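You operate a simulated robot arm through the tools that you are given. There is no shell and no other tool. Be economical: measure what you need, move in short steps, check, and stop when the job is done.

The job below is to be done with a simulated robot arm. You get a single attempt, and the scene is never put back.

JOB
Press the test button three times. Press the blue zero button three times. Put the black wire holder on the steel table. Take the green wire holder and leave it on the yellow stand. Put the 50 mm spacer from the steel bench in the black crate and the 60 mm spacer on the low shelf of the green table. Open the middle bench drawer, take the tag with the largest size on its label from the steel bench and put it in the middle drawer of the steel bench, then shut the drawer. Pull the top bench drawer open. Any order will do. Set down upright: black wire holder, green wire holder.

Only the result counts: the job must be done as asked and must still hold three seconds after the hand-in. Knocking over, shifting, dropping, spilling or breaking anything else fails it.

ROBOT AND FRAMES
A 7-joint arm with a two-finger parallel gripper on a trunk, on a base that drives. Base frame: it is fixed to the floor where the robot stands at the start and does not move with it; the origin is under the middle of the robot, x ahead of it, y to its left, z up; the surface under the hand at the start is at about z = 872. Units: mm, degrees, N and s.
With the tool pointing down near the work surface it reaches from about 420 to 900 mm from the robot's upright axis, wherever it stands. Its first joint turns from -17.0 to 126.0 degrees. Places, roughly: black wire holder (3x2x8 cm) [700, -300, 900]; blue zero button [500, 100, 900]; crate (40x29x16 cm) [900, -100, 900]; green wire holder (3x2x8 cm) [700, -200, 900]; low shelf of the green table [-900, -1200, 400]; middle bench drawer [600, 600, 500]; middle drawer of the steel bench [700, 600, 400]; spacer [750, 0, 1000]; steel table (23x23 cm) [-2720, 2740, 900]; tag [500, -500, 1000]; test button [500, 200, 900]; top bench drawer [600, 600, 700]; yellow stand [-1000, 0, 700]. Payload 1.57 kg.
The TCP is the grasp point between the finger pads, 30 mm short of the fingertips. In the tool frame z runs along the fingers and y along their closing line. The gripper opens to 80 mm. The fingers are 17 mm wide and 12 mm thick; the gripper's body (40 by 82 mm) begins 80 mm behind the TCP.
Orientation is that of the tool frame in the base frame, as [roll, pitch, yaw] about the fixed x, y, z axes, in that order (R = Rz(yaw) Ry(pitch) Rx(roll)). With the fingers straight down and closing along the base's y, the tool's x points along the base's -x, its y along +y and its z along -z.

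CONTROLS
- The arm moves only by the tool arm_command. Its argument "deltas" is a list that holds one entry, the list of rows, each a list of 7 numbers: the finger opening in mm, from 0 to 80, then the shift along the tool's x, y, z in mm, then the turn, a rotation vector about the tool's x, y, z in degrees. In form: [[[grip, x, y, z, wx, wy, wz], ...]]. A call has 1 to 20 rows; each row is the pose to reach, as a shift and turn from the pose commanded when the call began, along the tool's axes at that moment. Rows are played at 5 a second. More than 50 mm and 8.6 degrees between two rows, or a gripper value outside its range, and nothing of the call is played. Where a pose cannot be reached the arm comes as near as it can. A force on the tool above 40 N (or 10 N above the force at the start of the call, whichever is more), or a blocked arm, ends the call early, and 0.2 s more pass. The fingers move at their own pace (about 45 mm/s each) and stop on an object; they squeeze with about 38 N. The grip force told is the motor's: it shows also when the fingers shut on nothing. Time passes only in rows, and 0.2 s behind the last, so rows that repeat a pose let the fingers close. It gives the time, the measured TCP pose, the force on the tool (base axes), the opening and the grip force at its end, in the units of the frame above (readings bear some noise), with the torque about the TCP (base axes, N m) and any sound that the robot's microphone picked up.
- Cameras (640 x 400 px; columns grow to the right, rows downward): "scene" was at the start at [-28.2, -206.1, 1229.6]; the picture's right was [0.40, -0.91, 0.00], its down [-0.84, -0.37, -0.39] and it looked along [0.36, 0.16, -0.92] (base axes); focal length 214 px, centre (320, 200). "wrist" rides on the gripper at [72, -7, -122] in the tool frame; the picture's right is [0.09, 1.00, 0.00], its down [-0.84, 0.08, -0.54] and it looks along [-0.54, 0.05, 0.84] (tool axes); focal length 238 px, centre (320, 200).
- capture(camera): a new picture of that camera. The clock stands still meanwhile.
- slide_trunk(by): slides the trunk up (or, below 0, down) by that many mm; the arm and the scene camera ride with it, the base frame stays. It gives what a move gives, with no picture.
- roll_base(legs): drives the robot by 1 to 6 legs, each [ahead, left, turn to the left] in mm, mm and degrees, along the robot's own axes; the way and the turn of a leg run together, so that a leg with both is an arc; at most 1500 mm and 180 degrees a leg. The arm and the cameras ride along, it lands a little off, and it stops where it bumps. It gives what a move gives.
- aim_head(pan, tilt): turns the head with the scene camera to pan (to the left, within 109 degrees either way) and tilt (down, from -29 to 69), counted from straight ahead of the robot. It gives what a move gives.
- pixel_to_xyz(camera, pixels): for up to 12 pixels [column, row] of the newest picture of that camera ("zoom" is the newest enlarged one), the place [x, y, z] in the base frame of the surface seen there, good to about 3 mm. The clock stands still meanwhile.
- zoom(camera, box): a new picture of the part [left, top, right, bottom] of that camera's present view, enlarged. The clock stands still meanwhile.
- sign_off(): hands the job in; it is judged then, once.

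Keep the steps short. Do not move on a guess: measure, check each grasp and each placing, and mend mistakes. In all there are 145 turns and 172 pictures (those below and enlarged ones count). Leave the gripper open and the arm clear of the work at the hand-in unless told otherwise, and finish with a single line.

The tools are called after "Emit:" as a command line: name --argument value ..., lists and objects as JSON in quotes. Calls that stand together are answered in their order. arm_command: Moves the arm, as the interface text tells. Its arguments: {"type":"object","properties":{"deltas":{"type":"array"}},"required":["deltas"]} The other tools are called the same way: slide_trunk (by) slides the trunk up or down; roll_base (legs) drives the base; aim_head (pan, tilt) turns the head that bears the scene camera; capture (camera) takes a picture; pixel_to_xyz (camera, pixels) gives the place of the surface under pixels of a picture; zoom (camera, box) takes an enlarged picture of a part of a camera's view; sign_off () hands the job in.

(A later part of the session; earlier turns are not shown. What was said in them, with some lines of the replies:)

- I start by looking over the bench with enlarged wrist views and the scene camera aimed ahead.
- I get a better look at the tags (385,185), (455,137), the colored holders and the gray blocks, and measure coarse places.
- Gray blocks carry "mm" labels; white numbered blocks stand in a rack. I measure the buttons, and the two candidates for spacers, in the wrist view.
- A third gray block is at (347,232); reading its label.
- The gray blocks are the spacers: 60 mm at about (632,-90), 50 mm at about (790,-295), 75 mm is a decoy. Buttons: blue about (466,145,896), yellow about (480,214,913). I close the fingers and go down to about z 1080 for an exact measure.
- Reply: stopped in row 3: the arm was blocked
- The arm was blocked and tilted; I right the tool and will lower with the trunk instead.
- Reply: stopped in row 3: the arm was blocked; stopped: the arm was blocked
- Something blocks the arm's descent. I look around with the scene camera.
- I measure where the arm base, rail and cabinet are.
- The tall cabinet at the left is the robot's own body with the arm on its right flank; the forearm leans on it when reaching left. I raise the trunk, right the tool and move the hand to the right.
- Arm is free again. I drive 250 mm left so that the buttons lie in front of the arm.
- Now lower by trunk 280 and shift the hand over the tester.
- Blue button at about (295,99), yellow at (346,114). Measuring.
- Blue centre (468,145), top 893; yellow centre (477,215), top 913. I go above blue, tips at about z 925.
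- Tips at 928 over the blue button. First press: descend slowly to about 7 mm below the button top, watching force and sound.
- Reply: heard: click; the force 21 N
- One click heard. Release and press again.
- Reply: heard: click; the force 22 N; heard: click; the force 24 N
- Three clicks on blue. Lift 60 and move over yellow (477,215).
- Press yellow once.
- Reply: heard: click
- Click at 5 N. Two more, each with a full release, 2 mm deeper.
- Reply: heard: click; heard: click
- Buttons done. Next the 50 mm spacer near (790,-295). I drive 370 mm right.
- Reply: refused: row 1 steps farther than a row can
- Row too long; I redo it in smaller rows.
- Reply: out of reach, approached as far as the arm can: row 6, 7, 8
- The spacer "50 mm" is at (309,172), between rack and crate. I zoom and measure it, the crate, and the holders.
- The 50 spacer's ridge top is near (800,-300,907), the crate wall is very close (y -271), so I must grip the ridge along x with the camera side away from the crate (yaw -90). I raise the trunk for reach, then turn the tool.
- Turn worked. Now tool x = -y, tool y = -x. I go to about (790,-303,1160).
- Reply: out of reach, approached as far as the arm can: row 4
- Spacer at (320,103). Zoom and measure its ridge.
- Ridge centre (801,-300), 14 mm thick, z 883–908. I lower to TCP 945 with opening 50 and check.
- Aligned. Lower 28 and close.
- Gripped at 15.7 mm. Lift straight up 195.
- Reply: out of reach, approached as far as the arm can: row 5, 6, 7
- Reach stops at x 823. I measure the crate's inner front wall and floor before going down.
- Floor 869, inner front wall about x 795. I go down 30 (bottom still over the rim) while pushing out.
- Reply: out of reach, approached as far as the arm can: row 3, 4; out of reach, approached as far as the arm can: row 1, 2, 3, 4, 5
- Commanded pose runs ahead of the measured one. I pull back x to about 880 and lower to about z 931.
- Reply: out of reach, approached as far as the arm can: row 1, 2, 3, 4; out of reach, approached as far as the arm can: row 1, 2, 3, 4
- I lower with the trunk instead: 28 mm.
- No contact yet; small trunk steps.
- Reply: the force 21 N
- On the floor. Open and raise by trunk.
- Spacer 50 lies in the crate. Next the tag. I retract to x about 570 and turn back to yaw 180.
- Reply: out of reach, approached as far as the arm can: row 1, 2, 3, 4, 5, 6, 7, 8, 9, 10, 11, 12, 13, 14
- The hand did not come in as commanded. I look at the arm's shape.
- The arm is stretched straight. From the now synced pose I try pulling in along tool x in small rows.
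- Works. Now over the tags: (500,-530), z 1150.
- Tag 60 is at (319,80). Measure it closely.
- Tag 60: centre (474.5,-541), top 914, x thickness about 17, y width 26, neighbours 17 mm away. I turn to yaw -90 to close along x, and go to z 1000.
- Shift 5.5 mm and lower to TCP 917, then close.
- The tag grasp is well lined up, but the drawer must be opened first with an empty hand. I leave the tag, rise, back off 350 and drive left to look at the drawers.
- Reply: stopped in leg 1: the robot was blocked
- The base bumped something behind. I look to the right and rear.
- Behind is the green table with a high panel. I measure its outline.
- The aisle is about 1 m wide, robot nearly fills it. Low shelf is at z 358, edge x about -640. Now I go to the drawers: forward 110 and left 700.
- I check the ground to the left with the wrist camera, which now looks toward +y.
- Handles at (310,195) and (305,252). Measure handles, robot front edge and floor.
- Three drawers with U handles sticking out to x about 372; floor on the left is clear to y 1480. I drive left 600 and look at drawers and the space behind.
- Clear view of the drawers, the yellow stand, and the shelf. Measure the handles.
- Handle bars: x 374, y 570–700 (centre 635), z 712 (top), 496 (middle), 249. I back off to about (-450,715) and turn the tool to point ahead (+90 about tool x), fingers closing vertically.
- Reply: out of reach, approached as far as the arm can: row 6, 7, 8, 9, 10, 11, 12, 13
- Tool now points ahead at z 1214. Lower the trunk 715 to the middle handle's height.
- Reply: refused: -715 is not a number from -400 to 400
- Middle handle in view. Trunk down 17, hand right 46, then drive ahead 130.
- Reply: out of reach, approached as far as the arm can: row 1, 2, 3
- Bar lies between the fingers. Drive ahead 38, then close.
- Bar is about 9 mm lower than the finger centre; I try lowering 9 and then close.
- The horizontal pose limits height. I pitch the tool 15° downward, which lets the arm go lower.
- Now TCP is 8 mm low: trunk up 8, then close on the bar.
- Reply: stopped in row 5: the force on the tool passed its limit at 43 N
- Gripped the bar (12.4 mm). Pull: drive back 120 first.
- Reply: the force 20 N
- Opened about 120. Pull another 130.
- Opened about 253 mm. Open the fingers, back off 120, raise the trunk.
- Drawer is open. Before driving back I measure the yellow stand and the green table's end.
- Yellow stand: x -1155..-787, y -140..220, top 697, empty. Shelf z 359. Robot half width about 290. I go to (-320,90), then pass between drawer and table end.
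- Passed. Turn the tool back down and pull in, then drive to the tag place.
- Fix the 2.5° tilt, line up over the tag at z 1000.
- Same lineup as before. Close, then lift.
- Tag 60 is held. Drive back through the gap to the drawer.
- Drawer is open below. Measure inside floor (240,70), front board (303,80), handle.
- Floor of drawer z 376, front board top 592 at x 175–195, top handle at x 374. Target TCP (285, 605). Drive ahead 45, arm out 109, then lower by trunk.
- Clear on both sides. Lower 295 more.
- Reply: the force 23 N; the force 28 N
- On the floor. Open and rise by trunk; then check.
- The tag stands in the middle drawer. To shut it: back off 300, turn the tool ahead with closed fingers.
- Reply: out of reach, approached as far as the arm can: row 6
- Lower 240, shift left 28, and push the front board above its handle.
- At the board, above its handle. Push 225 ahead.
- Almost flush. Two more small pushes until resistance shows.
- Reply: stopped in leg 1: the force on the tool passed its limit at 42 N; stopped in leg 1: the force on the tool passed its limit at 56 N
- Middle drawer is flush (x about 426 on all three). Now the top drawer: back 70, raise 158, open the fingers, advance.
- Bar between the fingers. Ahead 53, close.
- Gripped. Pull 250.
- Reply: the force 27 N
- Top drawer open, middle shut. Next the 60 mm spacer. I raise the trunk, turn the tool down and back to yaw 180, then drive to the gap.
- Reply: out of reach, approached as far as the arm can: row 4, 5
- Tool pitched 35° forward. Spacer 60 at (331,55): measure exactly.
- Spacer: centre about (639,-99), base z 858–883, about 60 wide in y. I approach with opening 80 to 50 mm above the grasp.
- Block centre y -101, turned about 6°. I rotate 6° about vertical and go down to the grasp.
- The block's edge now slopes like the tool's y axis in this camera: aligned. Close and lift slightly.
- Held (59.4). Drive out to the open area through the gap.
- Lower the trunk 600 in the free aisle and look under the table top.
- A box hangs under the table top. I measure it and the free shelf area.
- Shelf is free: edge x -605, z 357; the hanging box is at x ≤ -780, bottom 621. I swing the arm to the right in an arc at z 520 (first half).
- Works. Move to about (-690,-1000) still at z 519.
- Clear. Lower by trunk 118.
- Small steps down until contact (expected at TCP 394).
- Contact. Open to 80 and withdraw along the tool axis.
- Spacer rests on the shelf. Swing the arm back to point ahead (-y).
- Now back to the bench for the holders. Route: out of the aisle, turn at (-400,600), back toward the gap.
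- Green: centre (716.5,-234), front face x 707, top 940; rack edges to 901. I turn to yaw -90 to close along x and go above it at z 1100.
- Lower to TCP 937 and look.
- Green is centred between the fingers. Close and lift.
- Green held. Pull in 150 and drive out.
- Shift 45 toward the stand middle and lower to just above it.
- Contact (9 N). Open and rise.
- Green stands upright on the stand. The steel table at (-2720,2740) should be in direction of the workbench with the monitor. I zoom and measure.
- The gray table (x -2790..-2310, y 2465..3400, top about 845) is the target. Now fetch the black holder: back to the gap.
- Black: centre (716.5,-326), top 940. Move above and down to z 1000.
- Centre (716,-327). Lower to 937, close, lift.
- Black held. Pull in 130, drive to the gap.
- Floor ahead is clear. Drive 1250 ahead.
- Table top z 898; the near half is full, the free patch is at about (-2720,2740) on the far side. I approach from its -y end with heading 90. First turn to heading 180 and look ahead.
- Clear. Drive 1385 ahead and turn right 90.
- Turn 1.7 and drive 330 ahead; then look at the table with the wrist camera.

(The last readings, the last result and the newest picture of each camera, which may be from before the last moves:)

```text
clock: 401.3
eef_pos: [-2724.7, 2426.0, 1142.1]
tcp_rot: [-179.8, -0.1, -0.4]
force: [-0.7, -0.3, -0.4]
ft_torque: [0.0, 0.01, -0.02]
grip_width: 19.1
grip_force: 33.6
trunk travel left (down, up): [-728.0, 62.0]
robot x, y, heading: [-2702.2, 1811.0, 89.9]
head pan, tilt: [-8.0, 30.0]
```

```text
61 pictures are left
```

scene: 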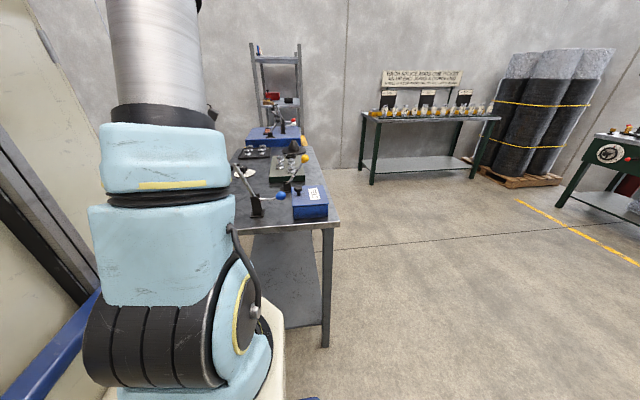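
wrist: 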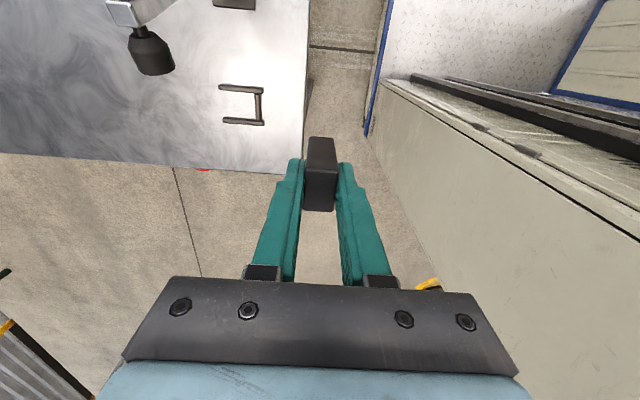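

Measure the table's free area, the dark bracket (245,105) and the lever (150,45).

Emit:
pixel_to_xyz --camera "wrist" --pixels '[[262, 105], [222, 87], [225, 121], [245, 105], [150, 50], [128, 10], [290, 165], [150, 130], [60, 120], [300, 20], [235, 3], [200, 60]]'

Emit:
zoom --camera "wrist" --box '[0, 0, 320, 200]'

```text
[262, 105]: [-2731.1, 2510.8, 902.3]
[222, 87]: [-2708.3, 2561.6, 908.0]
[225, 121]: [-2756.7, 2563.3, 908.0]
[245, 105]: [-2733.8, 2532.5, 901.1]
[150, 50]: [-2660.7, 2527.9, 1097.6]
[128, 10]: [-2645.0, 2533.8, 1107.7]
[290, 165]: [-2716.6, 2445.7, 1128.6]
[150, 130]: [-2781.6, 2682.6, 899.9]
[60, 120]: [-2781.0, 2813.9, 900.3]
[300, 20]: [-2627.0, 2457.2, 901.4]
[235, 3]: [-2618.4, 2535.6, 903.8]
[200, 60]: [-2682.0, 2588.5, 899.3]
```

```text
2.00 times, centred on (160, 100) of wrist
```

zoom: 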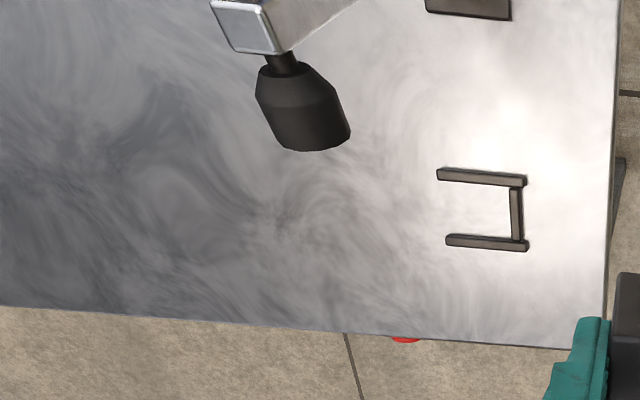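

Lever knob reaches z 1110 at x -2660; low bracket at y 2510–2563. Free patch around (-2730,2735). I raise 55, drive ahead 232, then look.

Emit:
slide_trunk --by 55

Emit:
arm_command --deltas '[[[8, -8, 0, 0, 0, 0, 0], [8, -8, 0, 0, 0, 0, 0]]]'

Emit:
roll_base --legs '[[232, 0, 0]]'

Emit:
capture --camera "wrist"

```text
clock: 402.2
eef_pos: [-2724.0, 2425.7, 1196.4]
tcp_rot: [-179.8, 0.0, -0.4]
force: [-0.2, 1.0, 0.3]
ft_torque: [0.0, -0.02, 0.0]
grip_width: 19.0
grip_force: 33.0
trunk travel left (down, up): [-783.0, 7.0]
robot x, y, heading: [-2701.6, 1811.0, 90.1]
head pan, tilt: [-8.0, 30.0]
```

```text
clock: 402.9
eef_pos: [-2733.6, 2426.4, 1196.6]
tcp_rot: [-179.8, -0.1, -0.4]
force: [-0.4, 0.3, -0.2]
ft_torque: [0.04, -0.03, -0.02]
grip_width: 19.0
grip_force: 32.7
trunk travel left (down, up): [-783.0, 7.0]
robot x, y, heading: [-2698.6, 1815.3, 90.0]
head pan, tilt: [-8.0, 30.0]
```

```text
clock: 404.6
eef_pos: [-2731.3, 2651.9, 1197.6]
tcp_rot: [-179.8, -0.2, -0.6]
force: [-0.9, -0.3, -0.9]
ft_torque: [0.02, 0.03, 0.01]
grip_width: 18.9
grip_force: 33.5
trunk travel left (down, up): [-783.0, 7.0]
robot x, y, heading: [-2700.3, 2040.9, 89.7]
head pan, tilt: [-8.0, 30.0]
```

```text
59 pictures are left
```

wrist: 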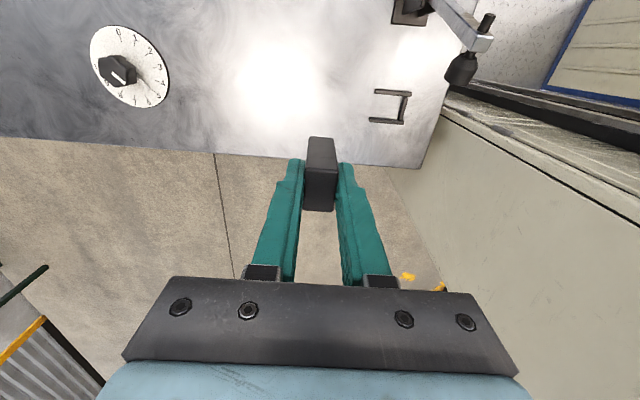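

A dial sits at (130,65). Measure it against the free area.

Emit:
pixel_to_xyz --camera "wrist" --pixels '[[168, 85], [90, 50], [280, 90], [250, 100], [372, 90], [250, 150], [240, 20], [320, 130]]'

```text
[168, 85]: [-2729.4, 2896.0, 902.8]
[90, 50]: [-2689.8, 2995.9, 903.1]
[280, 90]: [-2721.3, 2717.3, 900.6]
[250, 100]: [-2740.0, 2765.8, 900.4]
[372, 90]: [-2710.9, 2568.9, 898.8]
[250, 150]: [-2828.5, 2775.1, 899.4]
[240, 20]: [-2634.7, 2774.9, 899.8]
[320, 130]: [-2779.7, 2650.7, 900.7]
```

Place at (-2730,2735). Move 83 forward, then lower 210 by trunk.

Emit:
arm_command --deltas '[[[8, 0, -40, 0, 0, 0, 0], [8, 0, -83, 0, 0, 0, 0], [8, 0, -83, 0, 0, 0, 0]]]'

Emit:
slide_trunk --by -212

Emit:
capture --camera "wrist"

```text
clock: 405.4
eef_pos: [-2729.2, 2735.0, 1197.1]
tcp_rot: [-179.8, -0.3, -0.5]
force: [-0.1, -0.2, -0.4]
ft_torque: [-0.03, -0.01, 0.04]
grip_width: 19.1
grip_force: 32.4
trunk travel left (down, up): [-783.0, 7.0]
robot x, y, heading: [-2700.6, 2038.2, 90.0]
head pan, tilt: [-8.0, 30.0]
```

```text
clock: 407.6
eef_pos: [-2729.9, 2734.7, 985.7]
tcp_rot: [-179.7, -0.1, -0.5]
force: [0.0, -0.1, 0.1]
ft_torque: [-0.03, -0.01, 0.02]
grip_width: 19.1
grip_force: 33.1
trunk travel left (down, up): [-571.0, 219.0]
robot x, y, heading: [-2697.9, 2034.9, 89.8]
head pan, tilt: [-8.0, 30.0]
```

```text
58 pictures are left
```

wrist: 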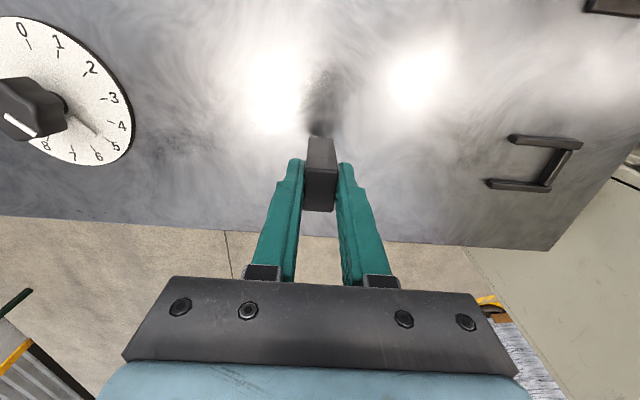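

Emit:
slide_trunk --by -6

Emit:
slide_trunk --by -2

Emit:
slide_trunk --by -2

```text
clock: 408.2
eef_pos: [-2728.8, 2733.8, 978.1]
tcp_rot: [-179.7, -0.2, -0.6]
force: [0.5, -0.6, -0.1]
ft_torque: [-0.01, 0.0, 0.0]
grip_width: 19.0
grip_force: 33.1
trunk travel left (down, up): [-565.0, 225.0]
robot x, y, heading: [-2702.8, 2040.7, 89.8]
head pan, tilt: [-8.0, 30.0]
```

```text
clock: 408.7
eef_pos: [-2728.8, 2734.4, 977.6]
tcp_rot: [-179.8, -0.1, -0.6]
force: [-0.1, -0.7, -0.7]
ft_torque: [0.02, -0.02, -0.02]
grip_width: 19.1
grip_force: 33.0
trunk travel left (down, up): [-563.0, 227.0]
robot x, y, heading: [-2699.8, 2039.0, 90.0]
head pan, tilt: [-8.0, 30.0]
```

```text
clock: 409.2
eef_pos: [-2729.7, 2734.1, 974.6]
tcp_rot: [-179.8, -0.1, -0.7]
force: [-0.5, -0.5, -0.3]
ft_torque: [-0.01, 0.0, -0.02]
grip_width: 18.9
grip_force: 32.8
trunk travel left (down, up): [-561.0, 229.0]
robot x, y, heading: [-2695.6, 2043.0, 89.9]
head pan, tilt: [-8.0, 30.0]
```

Emit:
slide_trunk --by -2

Emit:
slide_trunk --by -2

```text
clock: 409.7
eef_pos: [-2730.1, 2734.2, 973.2]
tcp_rot: [-179.7, -0.2, -0.6]
force: [-0.1, -0.2, 2.0]
ft_torque: [-0.03, -0.03, -0.02]
grip_width: 19.1
grip_force: 33.1
trunk travel left (down, up): [-559.0, 231.0]
robot x, y, heading: [-2700.0, 2039.2, 89.7]
head pan, tilt: [-8.0, 30.0]
```

```text
clock: 410.3
eef_pos: [-2729.0, 2733.9, 972.6]
tcp_rot: [-179.6, -0.1, -0.7]
force: [1.4, -1.5, 22.0]
ft_torque: [-0.14, -0.12, -0.02]
grip_width: 19.2
grip_force: 32.8
trunk travel left (down, up): [-557.0, 233.0]
robot x, y, heading: [-2697.9, 2042.2, 89.6]
head pan, tilt: [-8.0, 30.0]
5 turns are left
```

Contact. Open, rise, and check.

Emit:
arm_command --deltas '[[[50, 0, 0, -1, 0, 0, 0], [50, 0, 0, -1, 0, 0, 0], [50, 0, 0, -1, 0, 0, 0], [50, 0, 0, -1, 0, 0, 0]]]'

Emit:
slide_trunk --by 225

Emit:
capture --camera "wrist"

```text
clock: 411.3
eef_pos: [-2729.1, 2734.8, 972.7]
tcp_rot: [-179.8, -0.1, -0.6]
force: [0.2, -0.1, -0.4]
ft_torque: [0.0, -0.02, 0.03]
grip_width: 49.6
grip_force: 0.0
trunk travel left (down, up): [-557.0, 233.0]
robot x, y, heading: [-2700.0, 2036.4, 89.8]
head pan, tilt: [-8.0, 30.0]
```

```text
clock: 413.6
eef_pos: [-2728.4, 2734.9, 1197.7]
tcp_rot: [-179.7, -0.1, -0.7]
force: [0.7, 0.6, -0.8]
ft_torque: [0.01, -0.02, 0.01]
grip_width: 50.2
grip_force: 0.0
trunk travel left (down, up): [-782.0, 8.0]
robot x, y, heading: [-2699.5, 2037.3, 89.9]
head pan, tilt: [-8.0, 30.0]
```

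```text
57 pictures are left
4 turns are left
```

wrist: 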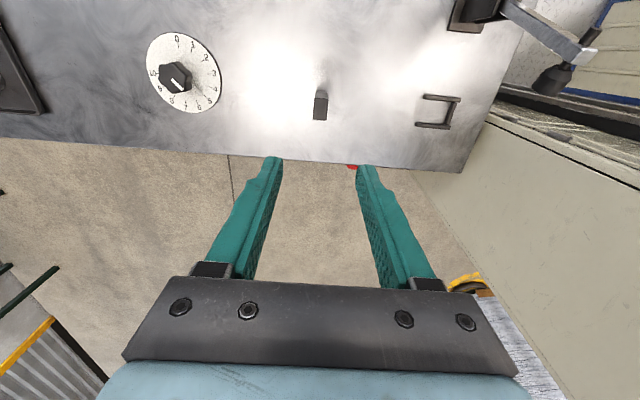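

The black holder stands upright on the steel table. The gripper is open and clear, so I hand in.

Emit:
sign_off

```text
The job is handed in.
```

All parts of the job were carried out and it is handed in; I checked each placing with a picture at the time and did not look at the early ones again at the end.
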